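You operate a simulated robot arm through the tools that you are given. There is no shell and no other tool.

The job below is to be done with a simulated two-armed robot. You get a single attempt, and the scene is never put back.

JOB
Leak-test the tank in the cradle at 0.2 bar.
Fine: clamp it, set the pressure, charge it, shut the air, press TEST and wait for the verdict.

Only the result counts: the job must be done as asked and must still hold three seconds after the hand-in. Knocking over, shifting, dropping, spilling or breaking anything else fails it.

ROBOT AND FRAMES
Two 7-joint arms with fingered hands on one trunk that stands fixed in place. Base frame: the origin is at the foot of the trunk, x ahead of it, y to its left, z up; the work surface is at about z = 0.808. Units: m, degrees, N and s.
The left shoulder is at [0.082, 0.128, 1.181], the right one opposite. Each reaches about 1.156 m from its shoulder. Payload 5 kg a hand.
The tool frame of a hand sits at the grasp point between the pads (the TCP): z along the fingers, y along the line on which they close. The tips reach 0.037 m beyond it. The gripper opens to 0.124 m; its body begins 0.043 m behind the TCP. The gripper is a hand of 3 fingers: y runs from the thumb to the fingers, the wrist lies at [-0.021, -0.116, -0.203] in the tool frame, and closing takes about 1.5 s.
Orientation is told as [roll, pitch, yaw] about the base's x, y, z axes, in that order, counted from this pose: with the fingers straight down and the wrist toward the robot, the tool's x, y and z point along [0, 1, 0], [1, 0, 0] and [0, 0, -1] of the base frame.

CONTROLS
- The arms move only by the tool jog_arm. It takes "left_series", "right_series" or both (then of equal length, played together; a hand with none holds still); each is a list of rows, each a list of 7 numbers: the closure in counts, from 0 (fully open) to 255 (shut), then the shift along the tool's x, y, z in m, then the turn, a rotation vector about the tool's x, y, z in degrees. In form: [[claw, dx, dy, dz, ax, ay, az], ...]. A call has 1 to 20 rows; each row is the pose to reach, as a shift and turn from the pose commanded when the call began, along the tool's axes at that moment. A row lasts 0.2 s, in which the tool goes at most 0.05 m and 8.6 degrees; a call with a longer step from one row to the next is refused whole, and so is a gripper value outside its range. Where a pose cannot be reached the arm comes as near as it can. A force on the tool above 60 N (or 10 N above the force at the start of the call, whichever is more), or a blocked arm, ends the call early, and 0.2 s more pass. The fingers move at their own pace (about 0.045 m/s each) and stop on an object; they squeeze with about 30 N. The grip force told is the motor's: it shows also when the fingers shut on nothing. Time passes only in rows, and 0.2 s behind the last, so rows that repeat a pose let the fingers close. It gives the time, the measured TCP pose, the force on the tool (base axes), the opening and the grip force at its end, in the units of the frame above (readings bear some noise), with the torque about the TCP (base axes, N m) and any sound that the robot's microphone picked up, and new pictures: "show" is both (left out), scene, wrist or none (wrist: the cameras of the hands that moved).
- Cameras (640 x 400 px; columns grow to the right, rows downward): "scene" is now at [0.2249, 0.0605, 1.3814]; the picture's right is [0.71, -0.71, 0.00], its down [-0.12, -0.12, -0.99] and it looks along [0.70, 0.70, -0.17] (base axes); focal length 214 px, centre (320, 200). "left" rides on the left gripper at [-0.072, -0.104, -0.154] in its tool frame; the picture's right is [-0.83, -0.26, 0.49], its down [0.51, -0.72, 0.47] and it looks along [0.23, 0.64, 0.73] (tool axes); focal length 243 px, centre (320, 200). "right" rides on the right gripper at [0.072, -0.104, -0.154] in its tool frame; the picture's right is [-0.83, 0.26, -0.49], its down [-0.51, -0.72, 0.47] and it looks along [-0.23, 0.64, 0.73] (tool axes); focal length 243 px, centre (320, 200). There is no depth. A picture from a camera that has moved, and an enlarged one, comes with that camera's place and axes in the base frame and with its lens. The place of the scene camera against the robot may be out by one fixed shift of up to 0.012 m in any direction.
- lift_body(by): moves the trunk up (or, below 0, down) by that many m; the arms and the scene camera ride with it, the base frame stays. It gives what a move gives, with no picture.
- set_grasp(shape, hand): the hand has 3 fingers and takes this shape, open, in about a second: jaw (thumb against the fingers, like two jaws); tri (thumb and two fingers); tip (a fingertip pinch); poke (one finger out to press); point (the index stretched); flat (the hand flat); cup (the hand cupped); fist (a fist). The gripper value then closes the fingers along that shape, each until it touches; the sizes above hold for jaw. It gives what a move gives, with no picture.
- turn_head(pan, tilt): turns the head with the scene camera to pan (to the left, within 80 degrees either way) and tilt (down, from -29 to 69), counted from straight ahead of the robot (the tilt from the chest, where the trunk bows). It gives what a move gives, and a new picture of the scene camera.
- enlarge(camera, box): a new picture of the part [left, top, right, bottom] of that camera's present view, enlarged. The clock stands still meanwhile.
- finish_job(): hands the job in; it is judged then, once.

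Nothing tells you positions but the pictures and the camera data. Unless the task says otherwise, let go and move clear before handing in.

The tools are called by a JSON object that holds its "method" and its "body". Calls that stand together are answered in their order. jog_arm: Moves the arms, as the interface text tells. Its arguments: {"type":"object","properties":{"left_series":{"type":"array","items":{"type":"array","items":{"type":"number"}}},"right_series":{"type":"array","items":{"type":"array","items":{"type":"number"}}},"show":{"type":"string","enum":["both","scene","wrist","none"]}},"required":[]} The other tools are called the same way: lift_body (by) moves the trunk up or down; set_grasp (shape, hand) gives the hand a shape; turn_head (pan, tilt) turns the head that bears the scene camera; enlarge (camera, box) takes an enlarged picture of a part of a camera's view; finish_job () hands the job in.

At the start:

```text
time: 0.0
left_eef_pos: [0.3923, 0.4555, 1.5911]
left_ee_rot: [0.0, -0.1, 0.1]
left_ft_force: [0.4, 0.0, -0.4]
left_ft_torque: [0.0, -0.01, 0.02]
left_width: 0.1241
left_gripper_force: 0.1
left_shape: jaw
right_eef_pos: [0.7106, 0.1129, 1.5964]
right_ee_rot: [0.1, 0.0, 0.0]
right_ft_force: [-0.5, -0.3, -0.4]
right_ft_torque: [-0.02, -0.02, 0.0]
right_width: 0.1235
right_gripper_force: 0.1
right_shape: jaw
trunk travel left (down, up): [-0.375, 0.188]
head pan, tilt (commanded): [45.1, 9.7]
```

scene: 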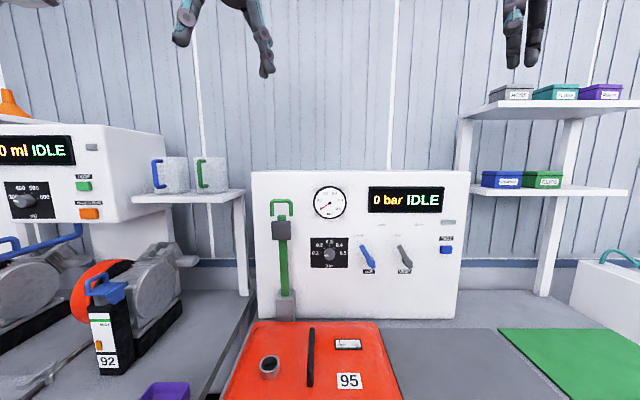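
right: 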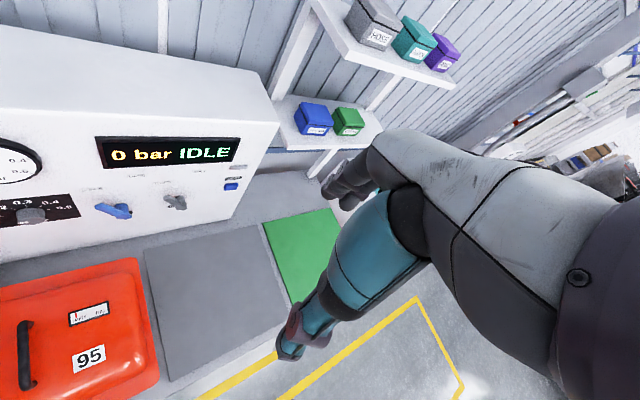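
left: 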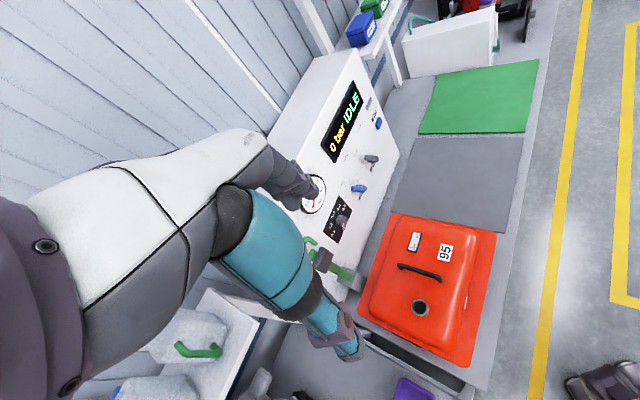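

I see a test bench with a panel (gauge, pressure dial, two levers, a TEST button, a green clamp handle) and a red tank numbered 95 in front of it. I'll enlarge the views to read the labels and work out positions.

{"method": "enlarge", "body": {"camera": "scene", "box": [250, 165, 470, 325]}}

{"method": "enlarge", "body": {"camera": "scene", "box": [300, 230, 420, 280]}}

{"method": "enlarge", "body": {"camera": "scene", "box": [200, 300, 420, 400]}}

{"method": "enlarge", "body": {"camera": "right", "box": [0, 120, 260, 400]}}

{"method": "enlarge", "body": {"camera": "left", "box": [260, 60, 480, 380]}}

```text
2.50 times, centred on (360, 245) of scene
camera zoom: at [0.2249, 0.0605, 1.3814], right [0.71, -0.71, 0.0], down [-0.12, -0.12, -0.99], along [0.7, 0.7, -0.17], focal length 536 px, centre (220, 88)
```

zoom: 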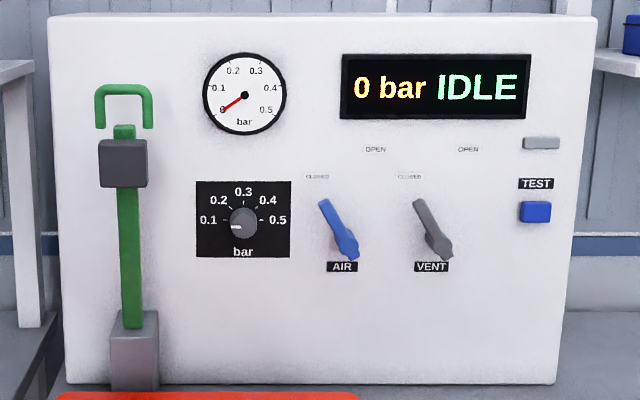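

```text
5.33 times, centred on (360, 255) of scene
camera zoom: at [0.2249, 0.0605, 1.3814], right [0.71, -0.71, 0.0], down [-0.12, -0.12, -0.99], along [0.7, 0.7, -0.17], focal length 1144 px, centre (107, -93)
```

zoom: 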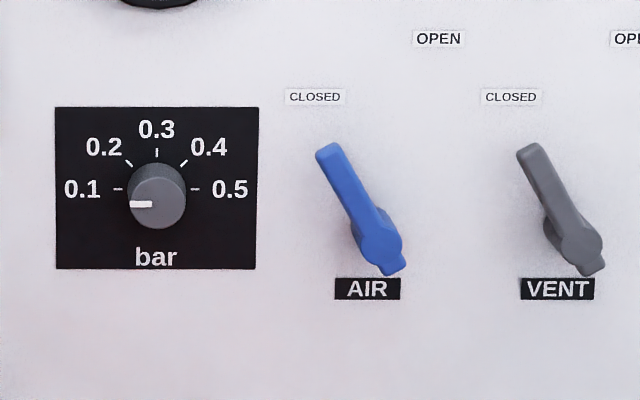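

```text
2.91 times, centred on (310, 350) of scene
camera zoom: at [0.2249, 0.0605, 1.3814], right [0.71, -0.71, 0.0], down [-0.12, -0.12, -0.99], along [0.7, 0.7, -0.17], focal length 624 px, centre (349, -236)
```

zoom: 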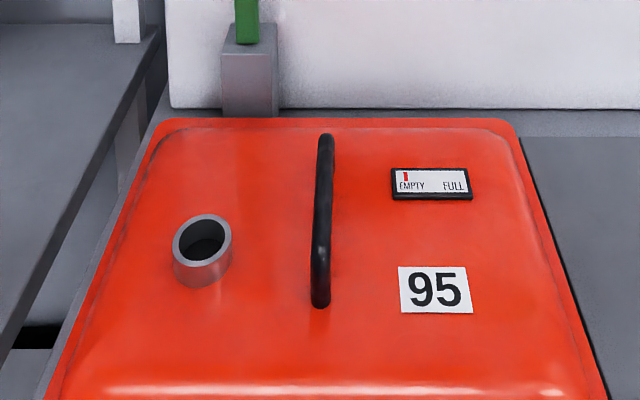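

```text
1.43 times, centred on (130, 260) of right
camera zoom: at [0.6081, 0.1859, 1.7513], right [0.26, -0.83, 0.49], down [-0.72, -0.51, -0.47], along [0.64, -0.23, -0.73], focal length 347 px, centre (591, 114)
```

zoom: 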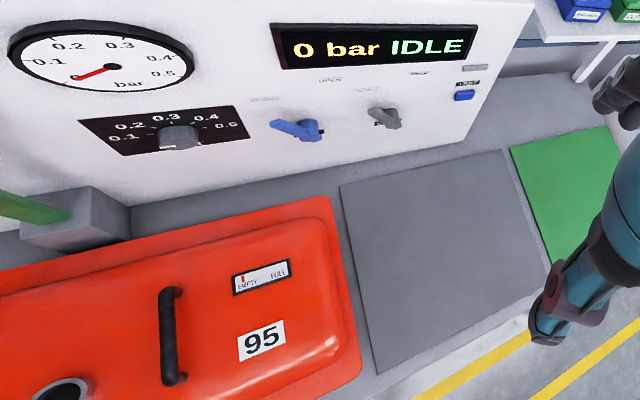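

```text
1.25 times, centred on (370, 220) of left
camera zoom: at [0.2877, 0.3816, 1.7452], right [-0.26, -0.83, -0.49], down [-0.72, 0.51, -0.47], along [0.64, 0.23, -0.73], focal length 303 px, centre (258, 175)
```

zoom: 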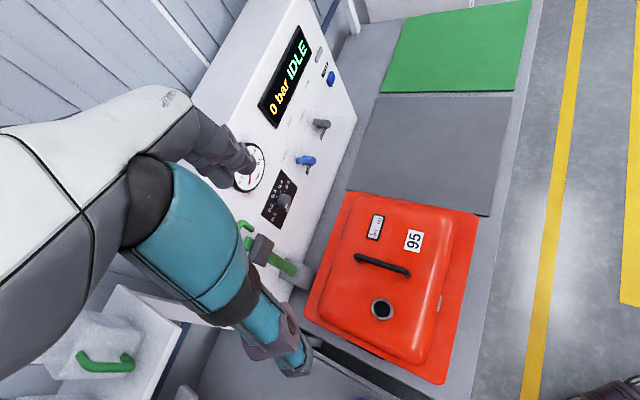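

The panel front is about 0.92 m along the 45° direction, roughly square to the camera. I'll zoom in on the clamp and the controls from the wrist cameras before moving anything.

{"method": "enlarge", "body": {"camera": "left", "box": [290, 160, 390, 300]}}

{"method": "enlarge", "body": {"camera": "right", "box": [60, 130, 260, 260]}}

{"method": "enlarge", "body": {"camera": "scene", "box": [262, 190, 312, 240]}}

{"method": "enlarge", "body": {"camera": "scene", "box": [420, 210, 470, 265]}}

```text
2.86 times, centred on (340, 230) of left
camera zoom: at [0.2877, 0.3816, 1.7452], right [-0.26, -0.83, -0.49], down [-0.72, 0.51, -0.47], along [0.64, 0.23, -0.73], focal length 693 px, centre (263, 114)
```

zoom: 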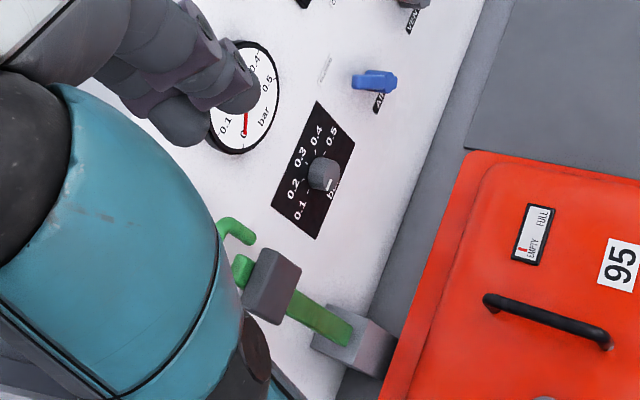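

```text
3.08 times, centred on (160, 195) of right
camera zoom: at [0.6081, 0.1859, 1.7513], right [0.26, -0.83, 0.49], down [-0.72, -0.51, -0.47], along [0.64, -0.23, -0.73], focal length 746 px, centre (812, 215)
```

zoom: 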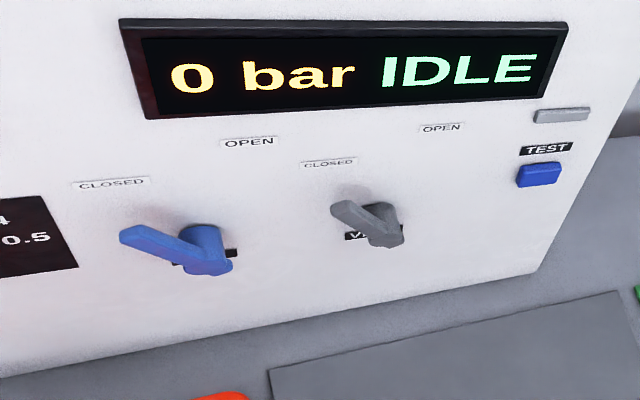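

```text
8.00 times, centred on (287, 215) of scene
camera zoom: at [0.2249, 0.0605, 1.3814], right [0.71, -0.71, 0.0], down [-0.12, -0.12, -0.99], along [0.7, 0.7, -0.17], focal length 1716 px, centre (584, 80)
```

zoom: 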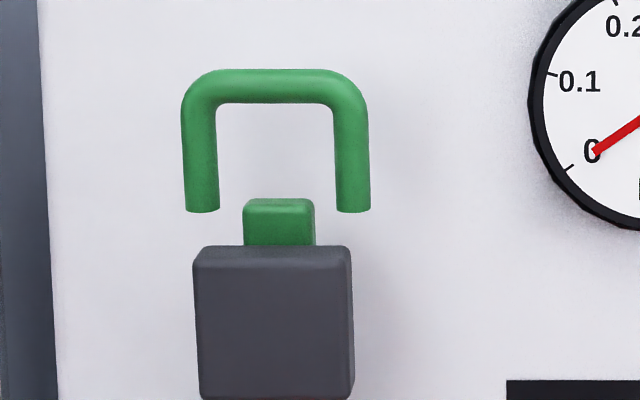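

```text
7.27 times, centred on (445, 238) of scene
camera zoom: at [0.2249, 0.0605, 1.3814], right [0.71, -0.71, 0.0], down [-0.12, -0.12, -0.99], along [0.7, 0.7, -0.17], focal length 1560 px, centre (-589, -73)
```

zoom: 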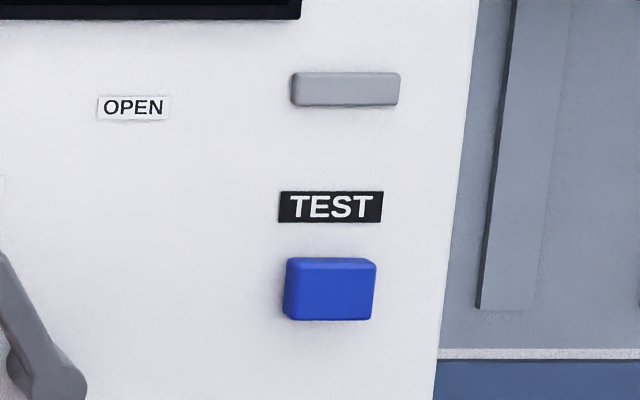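

The clamp is a vertical green arm with a U-handle at the top (around z 1.27, about 5 cm in front of the panel). It hinges near the panel foot, and its pad should swing down onto the filler neck. I'll turn the left hand to face the panel and lower it a little for a closer look.

{"method": "jog_arm", "body": {"left_series": [[0, 0.002, -0.002, 0.024, 0, 0, -7.5], [0, 0.004, -0.004, 0.047, 0, 0, -15], [0, 0.006, -0.005, 0.07, 0, 0, -22.5], [0, 0.008, -0.007, 0.094, 0, 0, -30], [0, 0.01, -0.009, 0.118, 0, 0, -37.5], [0, 0.0112, -0.0105, 0.1411, 0, 0, -45], [0, 0.0112, -0.0105, 0.1411, 0, 0, -45]], "show": "both"}}

```text
time: 1.6
left_eef_pos: [0.3818, 0.4676, 1.4494]
left_ee_rot: [0.1, -0.1, 45.1]
left_ft_force: [-0.8, 0.1, 0.1]
left_ft_torque: [-0.02, 0.01, -0.02]
left_width: 0.1237
left_gripper_force: 0.0
left_shape: jaw
right_eef_pos: [0.7101, 0.1136, 1.5973]
right_ee_rot: [0.0, 0.0, 0.0]
right_ft_force: [-0.4, -0.2, 0.5]
right_ft_torque: [0.0, 0.0, 0.02]
right_width: 0.1238
right_gripper_force: 0.1
right_shape: jaw
trunk travel left (down, up): [-0.375, 0.188]
head pan, tilt (commanded): [45.1, 9.7]
camera scene: at [0.2249, 0.0607, 1.3814], right [0.71, -0.71, 0.0], down [-0.12, -0.12, -0.99], along [0.69, 0.7, -0.17], focal length 214 px, centre (320, 200)
camera left: at [0.3587, 0.341, 1.6028], right [0.4, -0.77, -0.49], down [-0.87, -0.15, -0.47], along [0.29, 0.62, -0.73], focal length 243 px, centre (320, 200)
```

scene: 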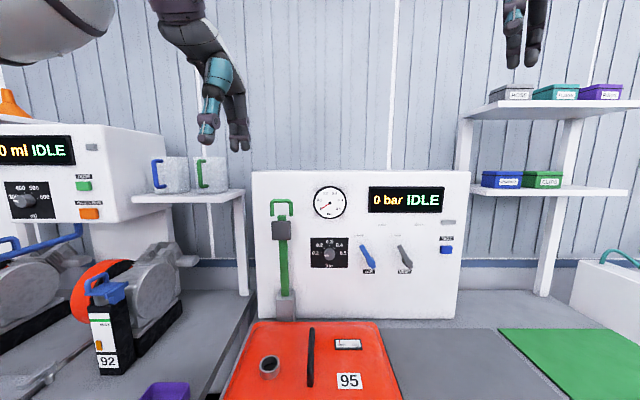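
left: 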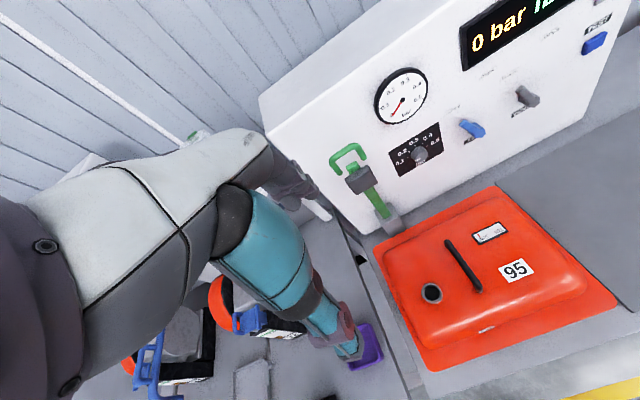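

{"method": "enlarge", "body": {"camera": "left", "box": [310, 120, 450, 250]}}

{"method": "enlarge", "body": {"camera": "left", "box": [370, 170, 640, 380]}}

{"method": "enlarge", "body": {"camera": "left", "box": [370, 0, 640, 180]}}

```text
3.08 times, centred on (380, 185) of left
camera zoom: at [0.3587, 0.341, 1.6028], right [0.4, -0.77, -0.49], down [-0.87, -0.15, -0.47], along [0.29, 0.62, -0.73], focal length 746 px, centre (135, 246)
```

zoom: 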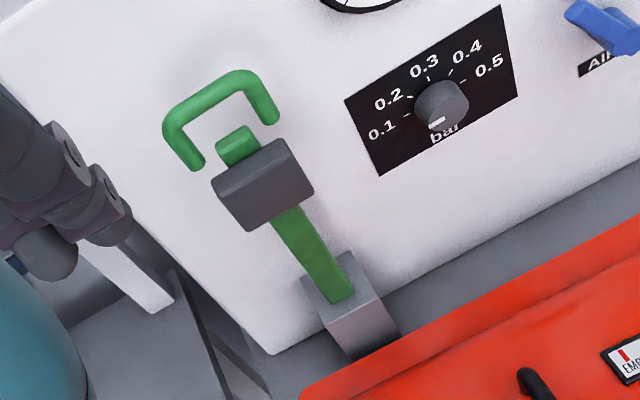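

```text
1.90 times, centred on (505, 275) of left
camera zoom: at [0.3587, 0.341, 1.6028], right [0.4, -0.77, -0.49], down [-0.87, -0.15, -0.47], along [0.29, 0.62, -0.73], focal length 462 px, centre (-32, 57)
```

zoom: 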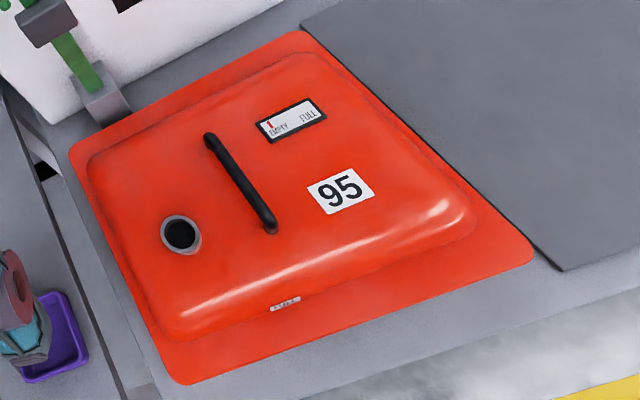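

```text
2.22 times, centred on (505, 90) of left
camera zoom: at [0.3587, 0.341, 1.6028], right [0.4, -0.77, -0.49], down [-0.87, -0.15, -0.47], along [0.29, 0.62, -0.73], focal length 539 px, centre (-91, 444)
```

zoom: 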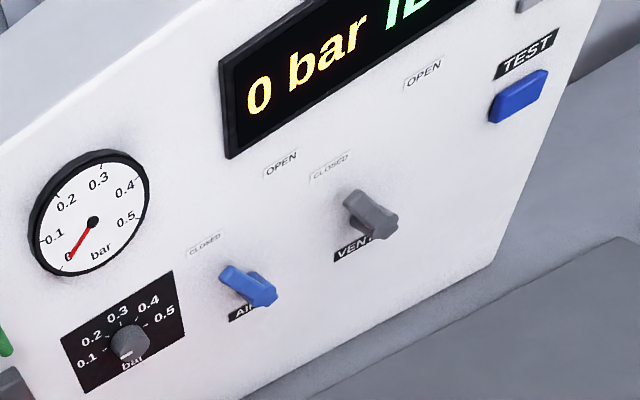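

The U-handle's crossbar triangulates to about u=0.874, v=−0.007, z=1.264, where u is distance toward the panel and v is to its right. I'll raise the trunk a little so the left arm has room low down, then bring the left hand to a pre-grip pose in front of the crossbar.

{"method": "lift_body", "body": {"by": 0.12}}

```text
time: 3.1
left_eef_pos: [0.3833, 0.4659, 1.5696]
left_ee_rot: [0.0, 0.1, 45.1]
left_ft_force: [0.4, 0.0, -1.2]
left_ft_torque: [0.06, 0.03, -0.01]
left_width: 0.1237
left_gripper_force: 0.1
left_shape: jaw
right_eef_pos: [0.7126, 0.1126, 1.7146]
right_ee_rot: [0.0, 0.2, 0.1]
right_ft_force: [0.9, 0.2, -0.3]
right_ft_torque: [-0.02, 0.02, 0.02]
right_width: 0.1237
right_gripper_force: 0.0
right_shape: jaw
trunk travel left (down, up): [-0.495, 0.068]
head pan, tilt (commanded): [45.1, 9.7]
```

{"method": "jog_arm", "body": {"left_series": [[0, -0.0066, 0.0169, 0.03, -8.125, 0, 0], [40, -0.0133, 0.0338, 0.06, -16.25, 0, 0], [80, -0.02, 0.0506, 0.09, -24.375, 0, 0], [120, -0.0265, 0.0675, 0.12, -32.5, 0, 0], [150, -0.033, 0.0844, 0.15, -40.625, 0, 0], [150, -0.04, 0.1013, 0.18, -48.75, 0, 0], [150, -0.0464, 0.1181, 0.21, -56.875, 0, 0], [150, -0.053, 0.135, 0.24, -65, 0, 0], [150, -0.053, 0.135, 0.24, -65, 0, 0], [150, -0.053, 0.135, 0.24, -65, 0, 0]], "show": "both"}}

```text
time: 5.3
left_eef_pos: [0.5401, 0.5343, 1.3319]
left_ee_rot: [-0.2, -65.0, 45.1]
left_ft_force: [0.4, -0.5, 0.5]
left_ft_torque: [-0.03, 0.01, 0.02]
left_width: 0.0513
left_gripper_force: 0.1
left_shape: jaw
left hand out of reach, approached as far as the arm can: row 5, 6, 7, 8, 9, 10
right_eef_pos: [0.7109, 0.1131, 1.7182]
right_ee_rot: [0.0, 0.0, 0.1]
right_ft_force: [-0.4, -0.3, -0.2]
right_ft_torque: [-0.02, 0.0, -0.01]
right_width: 0.1237
right_gripper_force: 0.1
right_shape: jaw
trunk travel left (down, up): [-0.495, 0.068]
head pan, tilt (commanded): [45.1, 9.7]
camera scene: at [0.1736, 0.0601, 1.5199], right [0.71, -0.71, 0.0], down [-0.12, -0.12, -0.99], along [0.7, 0.7, -0.17], focal length 214 px, centre (320, 200)
camera left: at [0.461, 0.3548, 1.3017], right [0.82, -0.35, -0.44], down [-0.27, 0.44, -0.85], along [0.5, 0.82, 0.27], focal length 243 px, centre (320, 200)
```

scene: 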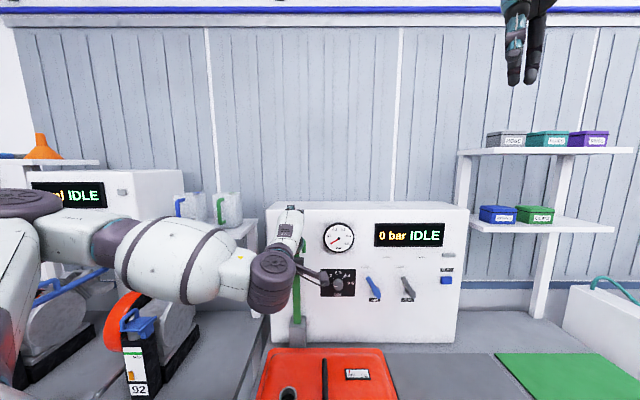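
left: 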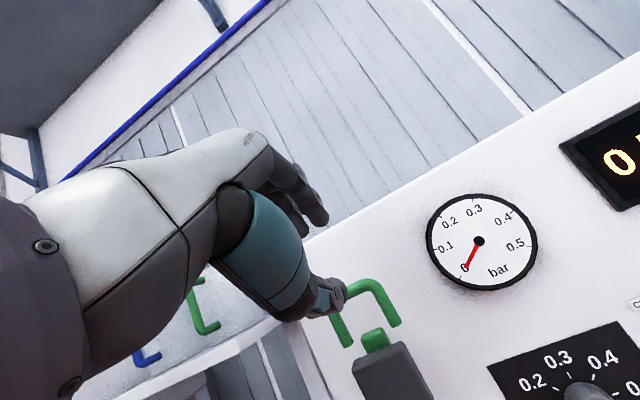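

The hand stopped slightly short of the commanded pose: the arm is folded near its limit, so it ended about 2.5 cm further forward. I'll step toward the crossbar and check which reference it uses and whether it tracks better there.

{"method": "jog_arm", "body": {"left_series": [[150, 0, -0.001, 0.0358, 0, 0, 0], [150, 0, -0.001, 0.0358, 0, 0, 0], [150, 0, -0.001, 0.0358, 0, 0, 0]], "show": "wrist"}}

```text
time: 6.1
left_eef_pos: [0.5617, 0.5599, 1.3155]
left_ee_rot: [-0.1, -65.0, 45.1]
left_ft_force: [-0.9, -0.3, 0.4]
left_ft_torque: [0.0, 0.0, -0.02]
left_width: 0.051
left_gripper_force: 0.0
left_shape: jaw
right_eef_pos: [0.7094, 0.1133, 1.7185]
right_ee_rot: [0.0, 0.1, 0.0]
right_ft_force: [-0.1, -0.1, 1.4]
right_ft_torque: [0.02, -0.02, -0.02]
right_width: 0.124
right_gripper_force: 0.0
right_shape: jaw
trunk travel left (down, up): [-0.495, 0.068]
head pan, tilt (commanded): [45.1, 9.7]
camera left: at [0.4829, 0.3778, 1.2864], right [0.82, -0.35, -0.44], down [-0.27, 0.44, -0.85], along [0.5, 0.82, 0.27], focal length 243 px, centre (320, 200)
```

left: 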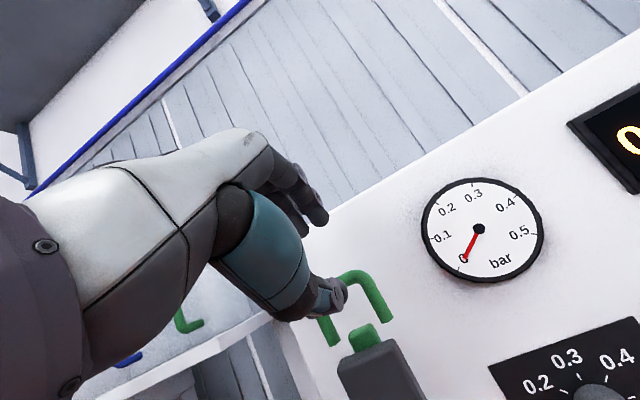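

{"method": "enlarge", "body": {"camera": "left", "box": [270, 170, 430, 380]}}

{"method": "enlarge", "body": {"camera": "scene", "box": [240, 190, 380, 300]}}

```text
1.90 times, centred on (350, 275) of left
camera zoom: at [0.4829, 0.3778, 1.2864], right [0.82, -0.35, -0.44], down [-0.27, 0.44, -0.85], along [0.5, 0.82, 0.27], focal length 462 px, centre (263, 57)
```

zoom: 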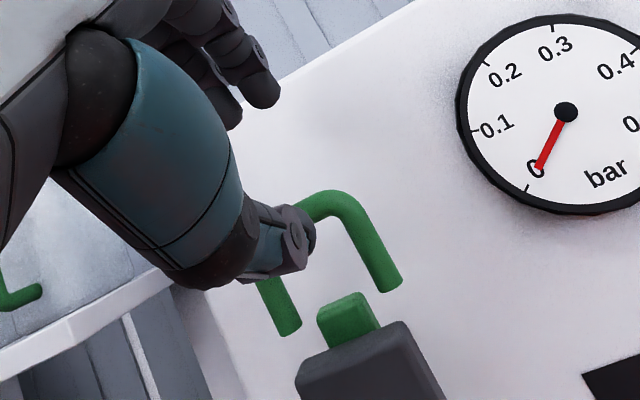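

```text
3.64 times, centred on (310, 245) of scene
camera zoom: at [0.1735, 0.0597, 1.5199], right [0.71, -0.71, 0.0], down [-0.12, -0.12, -0.99], along [0.7, 0.7, -0.17], focal length 780 px, centre (356, 36)
```

zoom: 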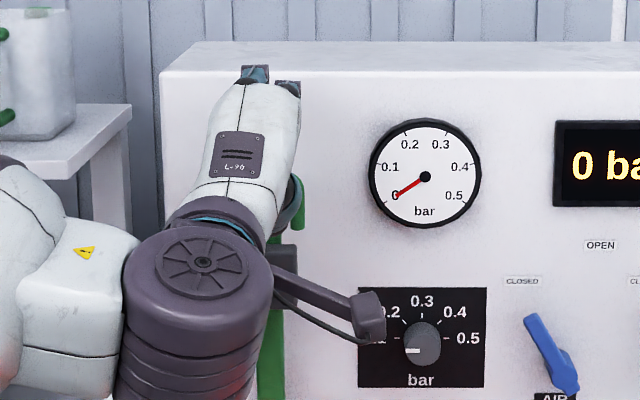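

Triangulating from two wrist views puts the crossbar at about u=0.864, v=−0.015, z=1.264. I'll line the hand up sideways and come closer, then check the wrist view before gripping.

{"method": "jog_arm", "body": {"left_series": [[150, 0.0163, -0.0167, 0.0, 0, 0, 0], [150, 0.0163, -0.0167, 0.02, 0, 0, 0], [150, 0.0163, -0.0167, 0.035, 0, 0, 0], [150, 0.0163, -0.0167, 0.035, 0, 0, 0]], "show": "wrist"}}

{"method": "enlarge", "body": {"camera": "left", "box": [250, 150, 430, 330]}}

```text
time: 7.1
left_eef_pos: [0.568, 0.5873, 1.2858]
left_ee_rot: [-0.1, -65.1, 45.2]
left_ft_force: [-0.2, 0.4, -0.1]
left_ft_torque: [0.0, 0.0, -0.02]
left_width: 0.0511
left_gripper_force: 0.1
left_shape: jaw
right_eef_pos: [0.7091, 0.1127, 1.7176]
right_ee_rot: [0.0, -0.1, 0.0]
right_ft_force: [-0.4, 0.7, 0.1]
right_ft_torque: [0.02, -0.02, 0.03]
right_width: 0.1235
right_gripper_force: 0.0
right_shape: jaw
trunk travel left (down, up): [-0.495, 0.068]
head pan, tilt (commanded): [45.1, 9.7]
camera left: at [0.489, 0.4062, 1.2562], right [0.82, -0.35, -0.44], down [-0.27, 0.44, -0.85], along [0.5, 0.82, 0.27], focal length 243 px, centre (320, 200)
```

left: 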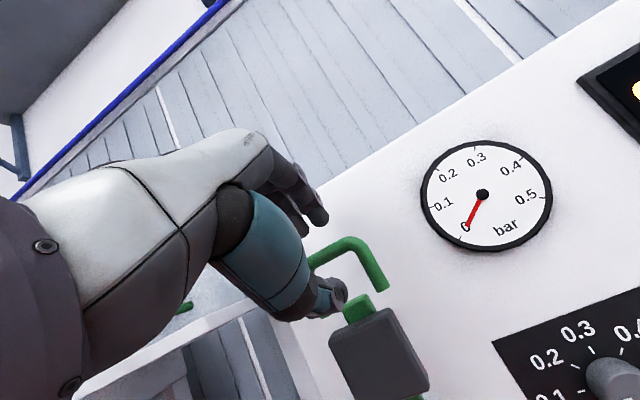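

```text
2.22 times, centred on (340, 240) of left
camera zoom: at [0.489, 0.4062, 1.2562], right [0.82, -0.35, -0.44], down [-0.27, 0.44, -0.85], along [0.5, 0.82, 0.27], focal length 539 px, centre (276, 111)
```

zoom: 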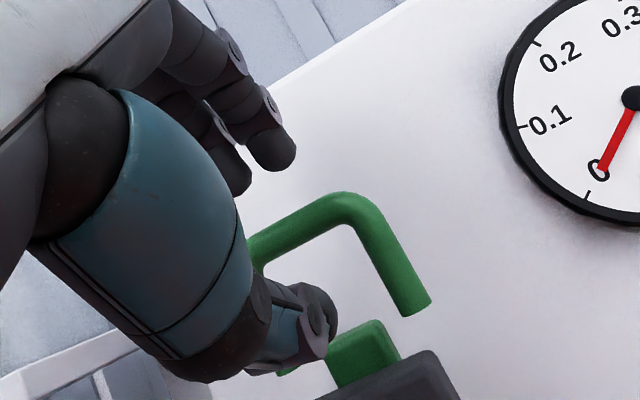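

{"method": "jog_arm", "body": {"left_series": [[190, 0, 0.004, 0, 0, 0, 0], [190, 0, 0.004, 0.008, 0, 0, 0], [190, 0, 0.004, 0.016, 0, 0, 0], [190, 0, 0.004, 0.016, 0, 0, 0]], "show": "none"}}

{"method": "enlarge", "body": {"camera": "left", "box": [250, 150, 430, 330]}}

{"method": "enlarge", "body": {"camera": "scene", "box": [240, 180, 360, 300]}}

```text
time: 8.1
left_eef_pos: [0.5804, 0.6006, 1.2823]
left_ee_rot: [0.0, -64.9, 45.1]
left_ft_force: [0.1, -0.2, -0.7]
left_ft_torque: [0.03, 0.0, 0.01]
left_width: 0.0318
left_gripper_force: 0.0
left_shape: jaw
right_eef_pos: [0.712, 0.1145, 1.7163]
right_ee_rot: [0.0, 0.0, -0.1]
right_ft_force: [-0.6, 0.1, -0.4]
right_ft_torque: [0.03, -0.02, 0.01]
right_width: 0.1238
right_gripper_force: 0.0
right_shape: jaw
trunk travel left (down, up): [-0.495, 0.068]
head pan, tilt (commanded): [45.1, 9.7]
```

```text
2.22 times, centred on (340, 240) of left
camera zoom: at [0.5013, 0.4189, 1.2527], right [0.82, -0.35, -0.45], down [-0.27, 0.44, -0.85], along [0.5, 0.83, 0.27], focal length 539 px, centre (276, 111)
```

zoom: 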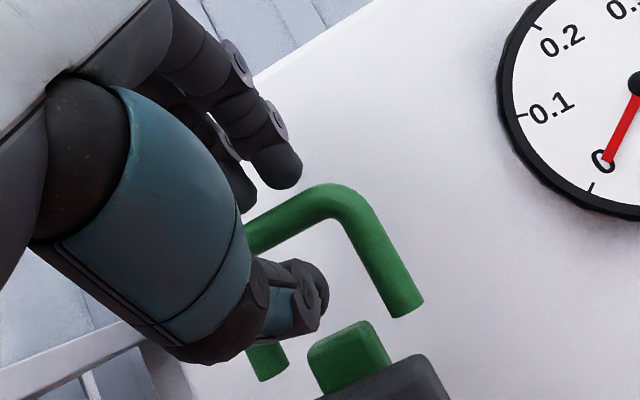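

```text
3.33 times, centred on (300, 240) of scene
camera zoom: at [0.1743, 0.0606, 1.5197], right [0.71, -0.71, 0.0], down [-0.12, -0.12, -0.99], along [0.69, 0.7, -0.17], focal length 715 px, centre (387, 67)
```

zoom: 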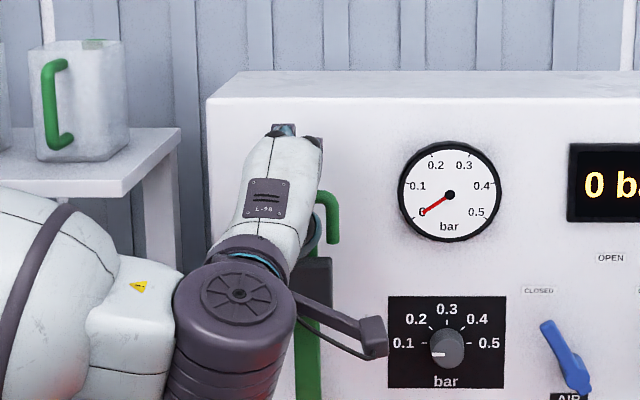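

The crossbar now lies between the thumb and the two fingers. I'll go in the last centimetre and close on it.

{"method": "jog_arm", "body": {"left_series": [[190, -0.001, 0.004, 0.004, 0, 0, 0], [190, -0.001, 0.004, 0.011, 0, 0, 0], [190, -0.001, 0.004, 0.011, 0, 0, 0], [225, -0.001, 0.004, 0.011, 0, 0, 0], [255, -0.001, 0.004, 0.011, 0, 0, 0], [255, -0.001, 0.004, 0.011, 0, 0, 0], [255, -0.001, 0.004, 0.011, 0, 0, 0], [255, -0.001, 0.004, 0.011, 0, 0, 0]], "show": "none"}}

{"method": "enlarge", "body": {"camera": "left", "box": [250, 150, 430, 330]}}

{"method": "enlarge", "body": {"camera": "scene", "box": [240, 180, 360, 300]}}

```text
time: 9.9
left_eef_pos: [0.5889, 0.6085, 1.279]
left_ee_rot: [0.0, -64.9, 45.0]
left_ft_force: [0.4, 0.5, -6.4]
left_ft_torque: [-0.08, 0.03, 0.01]
left_width: 0.0069
left_gripper_force: 30.1
left_shape: jaw
right_eef_pos: [0.7118, 0.1154, 1.7156]
right_ee_rot: [0.0, -0.1, -0.1]
right_ft_force: [-1.0, -0.3, -0.5]
right_ft_torque: [0.02, -0.05, 0.01]
right_width: 0.1237
right_gripper_force: 0.1
right_shape: jaw
trunk travel left (down, up): [-0.495, 0.068]
head pan, tilt (commanded): [45.1, 9.7]
```

```text
2.22 times, centred on (340, 240) of left
camera zoom: at [0.5105, 0.4267, 1.2507], right [0.82, -0.35, -0.45], down [-0.27, 0.44, -0.85], along [0.5, 0.83, 0.27], focal length 539 px, centre (276, 111)
```

zoom: 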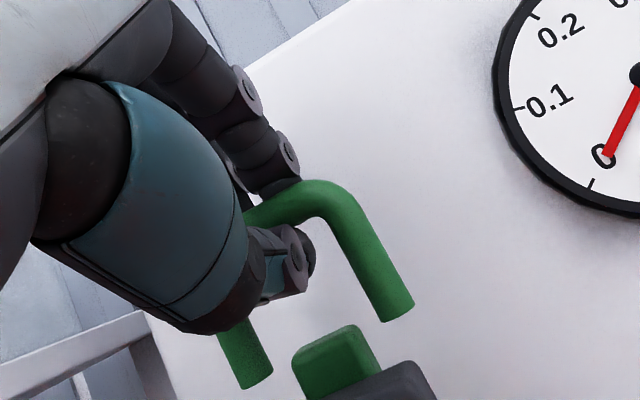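

```text
3.33 times, centred on (300, 240) of scene
camera zoom: at [0.1748, 0.0613, 1.5195], right [0.71, -0.71, 0.0], down [-0.12, -0.12, -0.99], along [0.69, 0.7, -0.17], focal length 715 px, centre (387, 67)
```

zoom: 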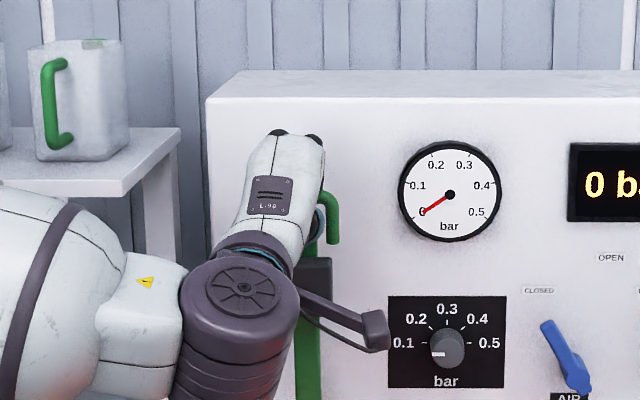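

The fingers hold the crossbar with 30 N. Now I'll pull the clamp arm toward the robot along its arc, starting with 15° and watching the forces.

{"method": "jog_arm", "body": {"left_series": [[255, 0, -0.0068, -0.0124, 1.7, 0, 0], [255, 0, -0.0138, -0.0247, 3.3, 0, 0], [255, 0, -0.0216, -0.0364, 5.0, 0, 0], [255, 0, -0.0296, -0.0479, 6.7, 0, 0], [255, 0, -0.0384, -0.0588, 8.3, 0, 0], [255, 0, -0.0475, -0.0694, 10, 0, 0]], "show": "both"}}

{"method": "enlarge", "body": {"camera": "left", "box": [250, 150, 430, 330]}}

```text
time: 11.3
left_eef_pos: [0.5333, 0.5527, 1.2653]
left_ee_rot: [-0.1, -54.8, 45.1]
left_ft_force: [3.5, 4.5, -15.2]
left_ft_torque: [0.0, -0.01, 0.0]
left_width: 0.0068
left_gripper_force: 30.3
left_shape: jaw
right_eef_pos: [0.7132, 0.1166, 1.7159]
right_ee_rot: [-0.1, 0.1, 0.0]
right_ft_force: [0.2, -0.7, 0.3]
right_ft_torque: [-0.01, 0.0, 0.01]
right_width: 0.1239
right_gripper_force: 0.0
right_shape: jaw
trunk travel left (down, up): [-0.495, 0.068]
head pan, tilt (commanded): [45.1, 9.7]
camera scene: at [0.1759, 0.0634, 1.5193], right [0.71, -0.71, 0.0], down [-0.12, -0.12, -0.99], along [0.69, 0.7, -0.17], focal length 214 px, centre (320, 200)
camera left: at [0.4526, 0.3688, 1.2687], right [0.77, -0.41, -0.5], down [-0.38, 0.34, -0.86], along [0.52, 0.85, 0.1], focal length 243 px, centre (320, 200)
```

scene: 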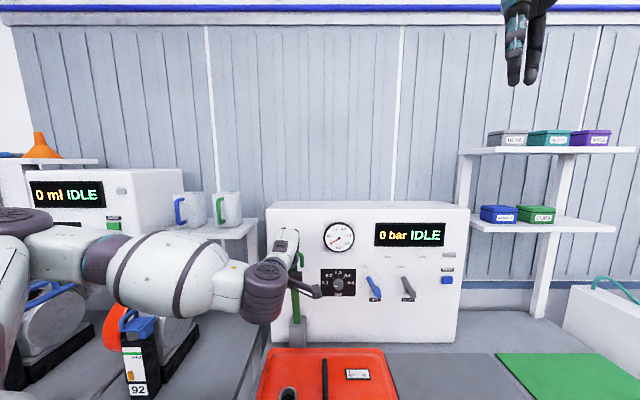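
left: 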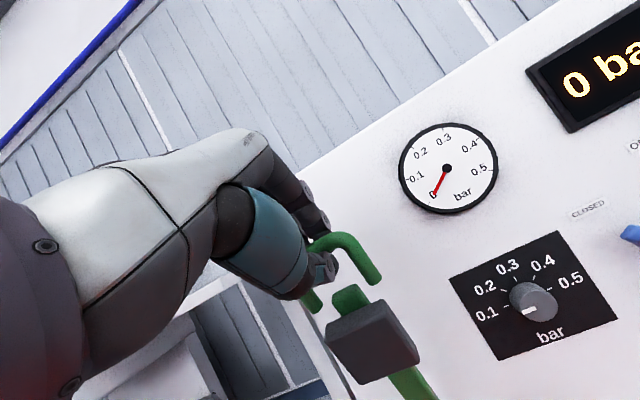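

```text
2.22 times, centred on (340, 240) of left
camera zoom: at [0.4526, 0.3688, 1.2687], right [0.77, -0.41, -0.5], down [-0.38, 0.34, -0.86], along [0.52, 0.85, 0.1], focal length 539 px, centre (276, 111)
```

zoom: 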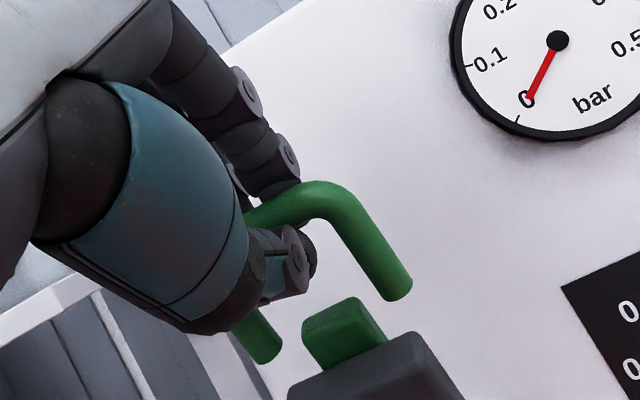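

The clamp arm follows the hand, with a mild radial pull toward the hinge, so the true radius is a bit shorter than I assumed. I'll go on with the corrected radius and tilt the hand downward.

{"method": "jog_arm", "body": {"left_series": [[255, 0, -0.0116, -0.0052, 2, 0, 0], [255, 0, -0.0232, -0.0105, 4, 0, 0], [255, 0, -0.036, -0.017, 6, 0, 0], [255, 0, -0.0489, -0.0238, 8, 0, 0], [255, 0, -0.062, -0.0294, 10, 0, 0], [255, 0, -0.0752, -0.0351, 12, 0, 0], [255, 0, -0.0878, -0.039, 13.5, 0, 0], [255, 0, -0.1003, -0.043, 15, 0, 0]], "show": "both"}}

{"method": "enlarge", "body": {"camera": "left", "box": [250, 150, 430, 330]}}

```text
time: 13.1
left_eef_pos: [0.5247, 0.5184, 1.2177]
left_ee_rot: [-0.6, -40.7, 45.5]
left_ft_force: [-36.4, 4.6, 45.7]
left_ft_torque: [0.57, -0.18, 0.26]
left_width: 0.0093
left_gripper_force: 30.9
left_shape: jaw
left hand out of reach, approached as far as the arm can: row 1, 2, 3, 4, 5, 6, 7, 8
right_eef_pos: [0.696, 0.1106, 1.7248]
right_ee_rot: [0.1, -0.7, 0.2]
right_ft_force: [0.0, -0.1, 0.3]
right_ft_torque: [-0.02, -0.04, 0.0]
right_width: 0.1238
right_gripper_force: 0.1
right_shape: jaw
trunk travel left (down, up): [-0.495, 0.068]
head pan, tilt (commanded): [45.1, 9.7]
camera scene: at [0.1614, 0.0578, 1.5219], right [0.71, -0.71, 0.0], down [-0.11, -0.12, -0.99], along [0.7, 0.7, -0.16], focal length 214 px, centre (320, 200)
camera left: at [0.4487, 0.3388, 1.2664], right [0.68, -0.5, -0.54], down [-0.52, 0.18, -0.83], along [0.52, 0.85, -0.14], focal length 243 px, centre (320, 200)
```

scene: 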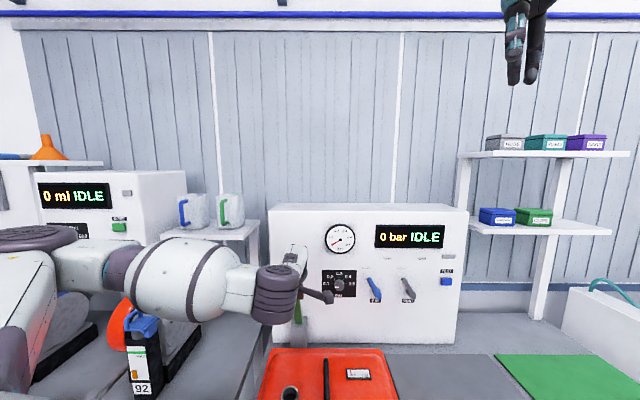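
left: 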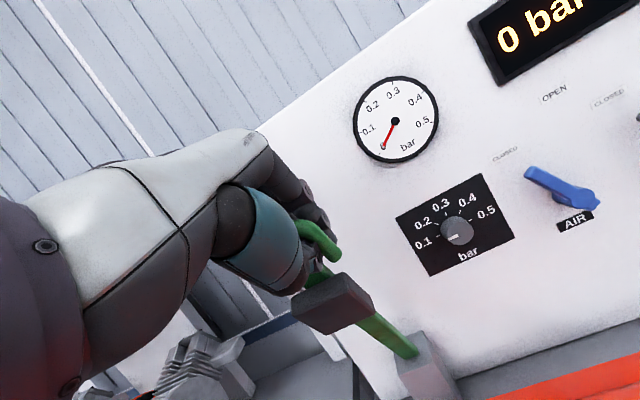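

```text
2.22 times, centred on (340, 240) of left
camera zoom: at [0.4487, 0.3388, 1.2664], right [0.68, -0.5, -0.54], down [-0.52, 0.18, -0.83], along [0.52, 0.85, -0.14], focal length 539 px, centre (276, 111)
```

zoom: 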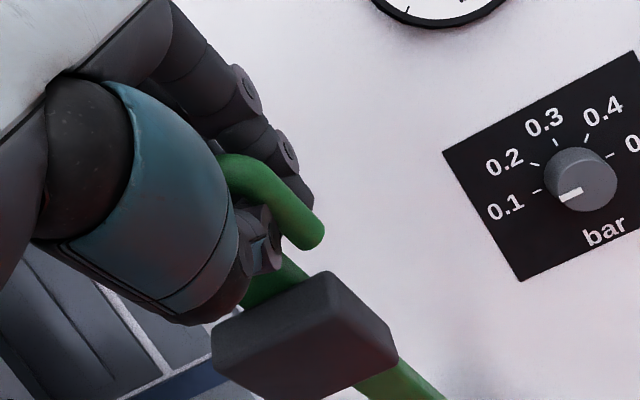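

The clamp is down about 30°, but the left arm is at its folding limit and can't pull further, and side load is building. I'll relax the grip and back out, then finish with the right arm, which has more room here.

{"method": "jog_arm", "body": {"left_series": [[220, 0, 0, 0, 0, 0, 0], [180, 0, 0, 0, 0, 0, 0], [140, 0, 0, 0, 0, 0, 0], [140, 0, 0, 0, 0, 0, 0]], "show": "both"}}

{"method": "enlarge", "body": {"camera": "left", "box": [230, 130, 430, 350]}}

```text
time: 14.1
left_eef_pos: [0.5276, 0.5125, 1.2147]
left_ee_rot: [-0.2, -40.5, 45.1]
left_ft_force: [-26.1, -10.1, 45.7]
left_ft_torque: [0.23, 0.59, 0.19]
left_width: 0.0498
left_gripper_force: 0.1
left_shape: jaw
right_eef_pos: [0.7003, 0.1063, 1.7223]
right_ee_rot: [0.2, -0.4, 0.0]
right_ft_force: [0.6, -0.4, 0.1]
right_ft_torque: [0.0, -0.01, 0.0]
right_width: 0.124
right_gripper_force: 0.0
right_shape: jaw
trunk travel left (down, up): [-0.495, 0.068]
head pan, tilt (commanded): [45.1, 9.7]
camera scene: at [0.1651, 0.0543, 1.5211], right [0.71, -0.71, 0.0], down [-0.11, -0.12, -0.99], along [0.7, 0.7, -0.16], focal length 214 px, centre (320, 200)
camera left: at [0.4516, 0.3353, 1.2643], right [0.67, -0.5, -0.54], down [-0.53, 0.19, -0.83], along [0.52, 0.84, -0.14], focal length 243 px, centre (320, 200)
```

scene: 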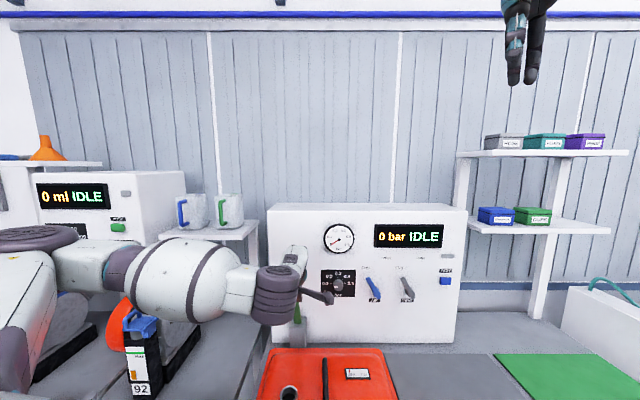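
left: 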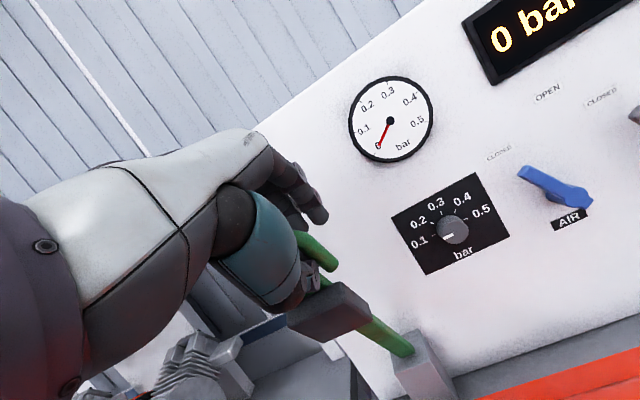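

```text
1.82 times, centred on (330, 240) of left
camera zoom: at [0.4516, 0.3353, 1.2643], right [0.67, -0.5, -0.54], down [-0.53, 0.19, -0.83], along [0.52, 0.84, -0.14], focal length 441 px, centre (302, 127)
```

zoom: 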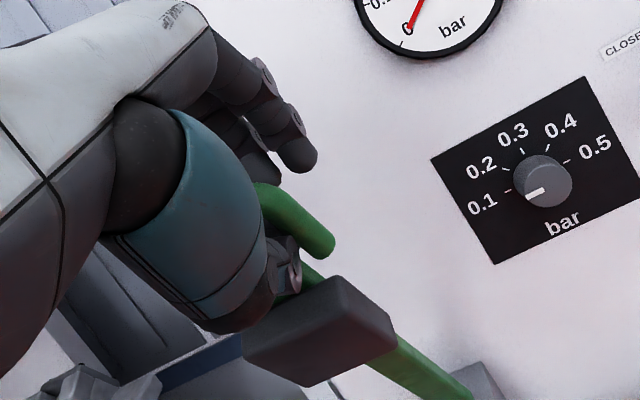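

The thumb is still pressing on the lever end, so I'll withdraw the hand back along its fingers in small steps.

{"method": "jog_arm", "body": {"left_series": [[140, 0, 0.006, -0.01, 0, 0, 0], [140, 0, 0.01, -0.02, 0, 0, 0], [140, 0, 0.014, -0.03, 2, 0, 0], [140, 0, 0.018, -0.04, 4, 0, 0]], "show": "both"}}

{"method": "enlarge", "body": {"camera": "left", "box": [230, 130, 430, 350]}}

```text
time: 15.1
left_eef_pos: [0.5273, 0.509, 1.2532]
left_ee_rot: [-0.1, -35.9, 45.0]
left_ft_force: [-2.2, -0.2, -2.0]
left_ft_torque: [0.02, 0.05, 0.04]
left_width: 0.0576
left_gripper_force: 0.0
left_shape: jaw
left hand out of reach, approached as far as the arm can: row 2, 3, 4
right_eef_pos: [0.7069, 0.1086, 1.7196]
right_ee_rot: [0.3, 0.0, 0.0]
right_ft_force: [-0.3, 0.0, 0.9]
right_ft_torque: [0.08, -0.04, -0.01]
right_width: 0.1237
right_gripper_force: 0.0
right_shape: jaw
trunk travel left (down, up): [-0.495, 0.068]
head pan, tilt (commanded): [45.1, 9.7]
camera scene: at [0.1715, 0.0574, 1.5202], right [0.71, -0.71, 0.0], down [-0.12, -0.12, -0.99], along [0.7, 0.7, -0.17], focal length 214 px, centre (320, 200)
camera left: at [0.4539, 0.3337, 1.3171], right [0.64, -0.53, -0.55], down [-0.57, 0.14, -0.81], along [0.51, 0.83, -0.22], focal length 243 px, centre (320, 200)
```

scene: 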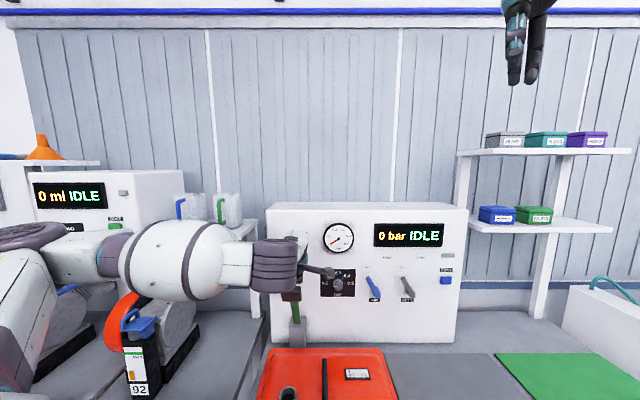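
left: 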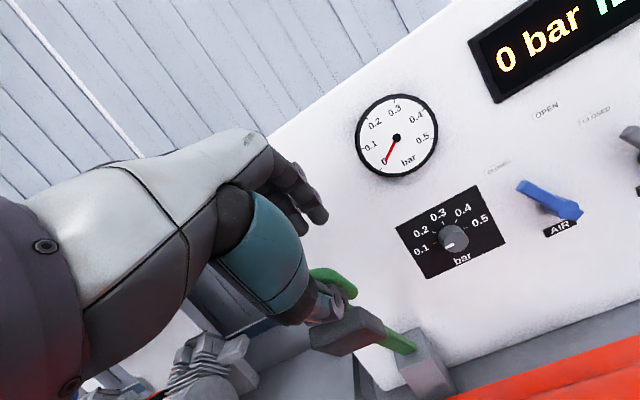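

```text
1.82 times, centred on (330, 240) of left
camera zoom: at [0.4539, 0.3337, 1.3171], right [0.64, -0.53, -0.55], down [-0.57, 0.14, -0.81], along [0.51, 0.83, -0.22], focal length 441 px, centre (302, 127)
```

zoom: 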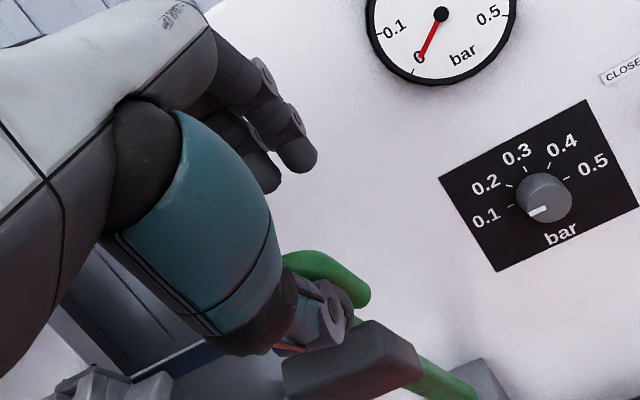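

{"method": "jog_arm", "body": {"left_series": [[130, 0, 0.006, -0.02, 1, 0, 0], [110, 0, 0.015, -0.04, 2, 0, 0], [80, 0, 0.03, -0.06, 3, 0, 0], [50, 0, 0.045, -0.08, 4, 0, 0], [20, 0, 0.06, -0.1, 5, 0, 0], [0, 0, 0.06, -0.1, 5, 0, 0]], "show": "both"}}

{"method": "enlarge", "body": {"camera": "left", "box": [260, 160, 480, 390]}}

```text
time: 16.5
left_eef_pos: [0.5216, 0.5058, 1.3687]
left_ee_rot: [0.0, -31.0, 45.1]
left_ft_force: [1.0, -0.5, -0.4]
left_ft_torque: [0.0, -0.01, 0.01]
left_width: 0.1234
left_gripper_force: 0.2
left_shape: jaw
right_eef_pos: [0.7098, 0.113, 1.7169]
right_ee_rot: [0.0, 0.1, 0.1]
right_ft_force: [-0.8, 0.1, -1.0]
right_ft_torque: [0.05, -0.05, 0.01]
right_width: 0.1237
right_gripper_force: 0.2
right_shape: jaw
trunk travel left (down, up): [-0.495, 0.068]
head pan, tilt (commanded): [45.1, 9.7]
camera scene: at [0.1733, 0.06, 1.5199], right [0.71, -0.71, 0.0], down [-0.12, -0.12, -0.99], along [0.7, 0.7, -0.17], focal length 214 px, centre (320, 200)
camera left: at [0.4527, 0.3337, 1.4472], right [0.61, -0.57, -0.56], down [-0.62, 0.09, -0.78], along [0.49, 0.82, -0.3], focal length 243 px, centre (320, 200)
```

scene: 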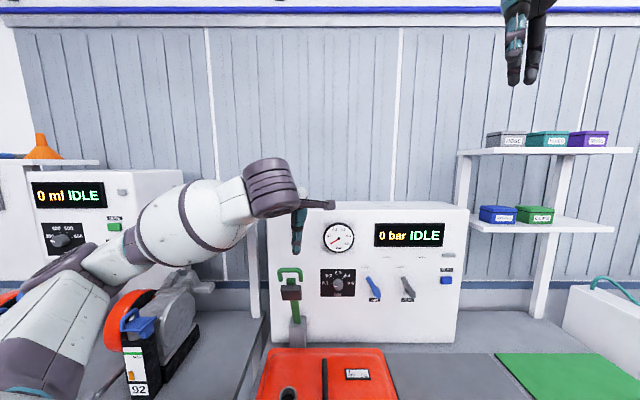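
left: 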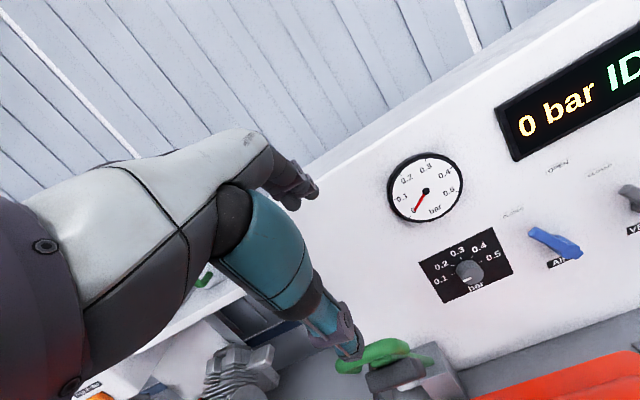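

```text
1.74 times, centred on (370, 275) of left
camera zoom: at [0.4527, 0.3337, 1.4472], right [0.61, -0.57, -0.56], down [-0.62, 0.09, -0.78], along [0.49, 0.82, -0.3], focal length 422 px, centre (233, 70)
```

zoom: 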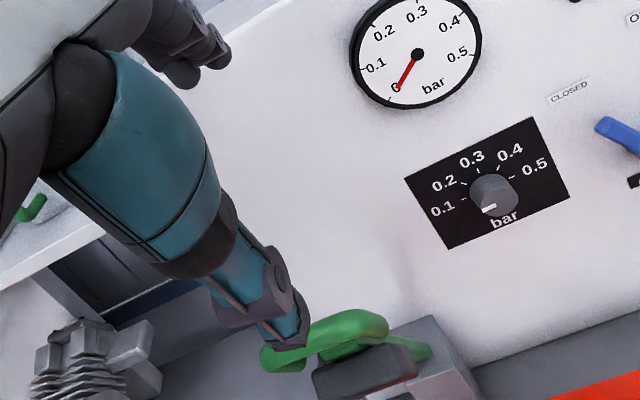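

{"method": "enlarge", "body": {"camera": "scene", "box": [250, 190, 370, 400]}}

```text
1.90 times, centred on (310, 295) of scene
camera zoom: at [0.1733, 0.06, 1.5199], right [0.71, -0.71, 0.0], down [-0.12, -0.12, -0.99], along [0.7, 0.7, -0.17], focal length 408 px, centre (339, 19)
```

zoom: 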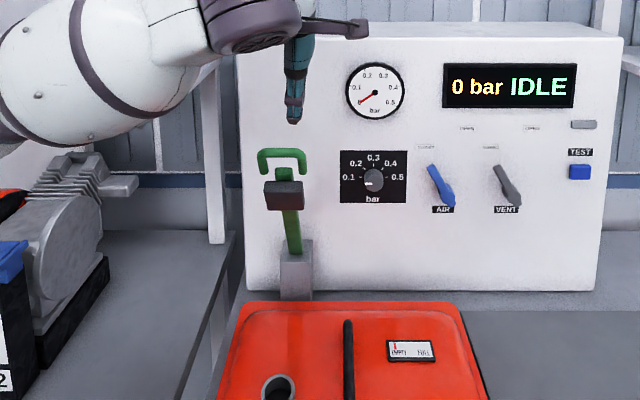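

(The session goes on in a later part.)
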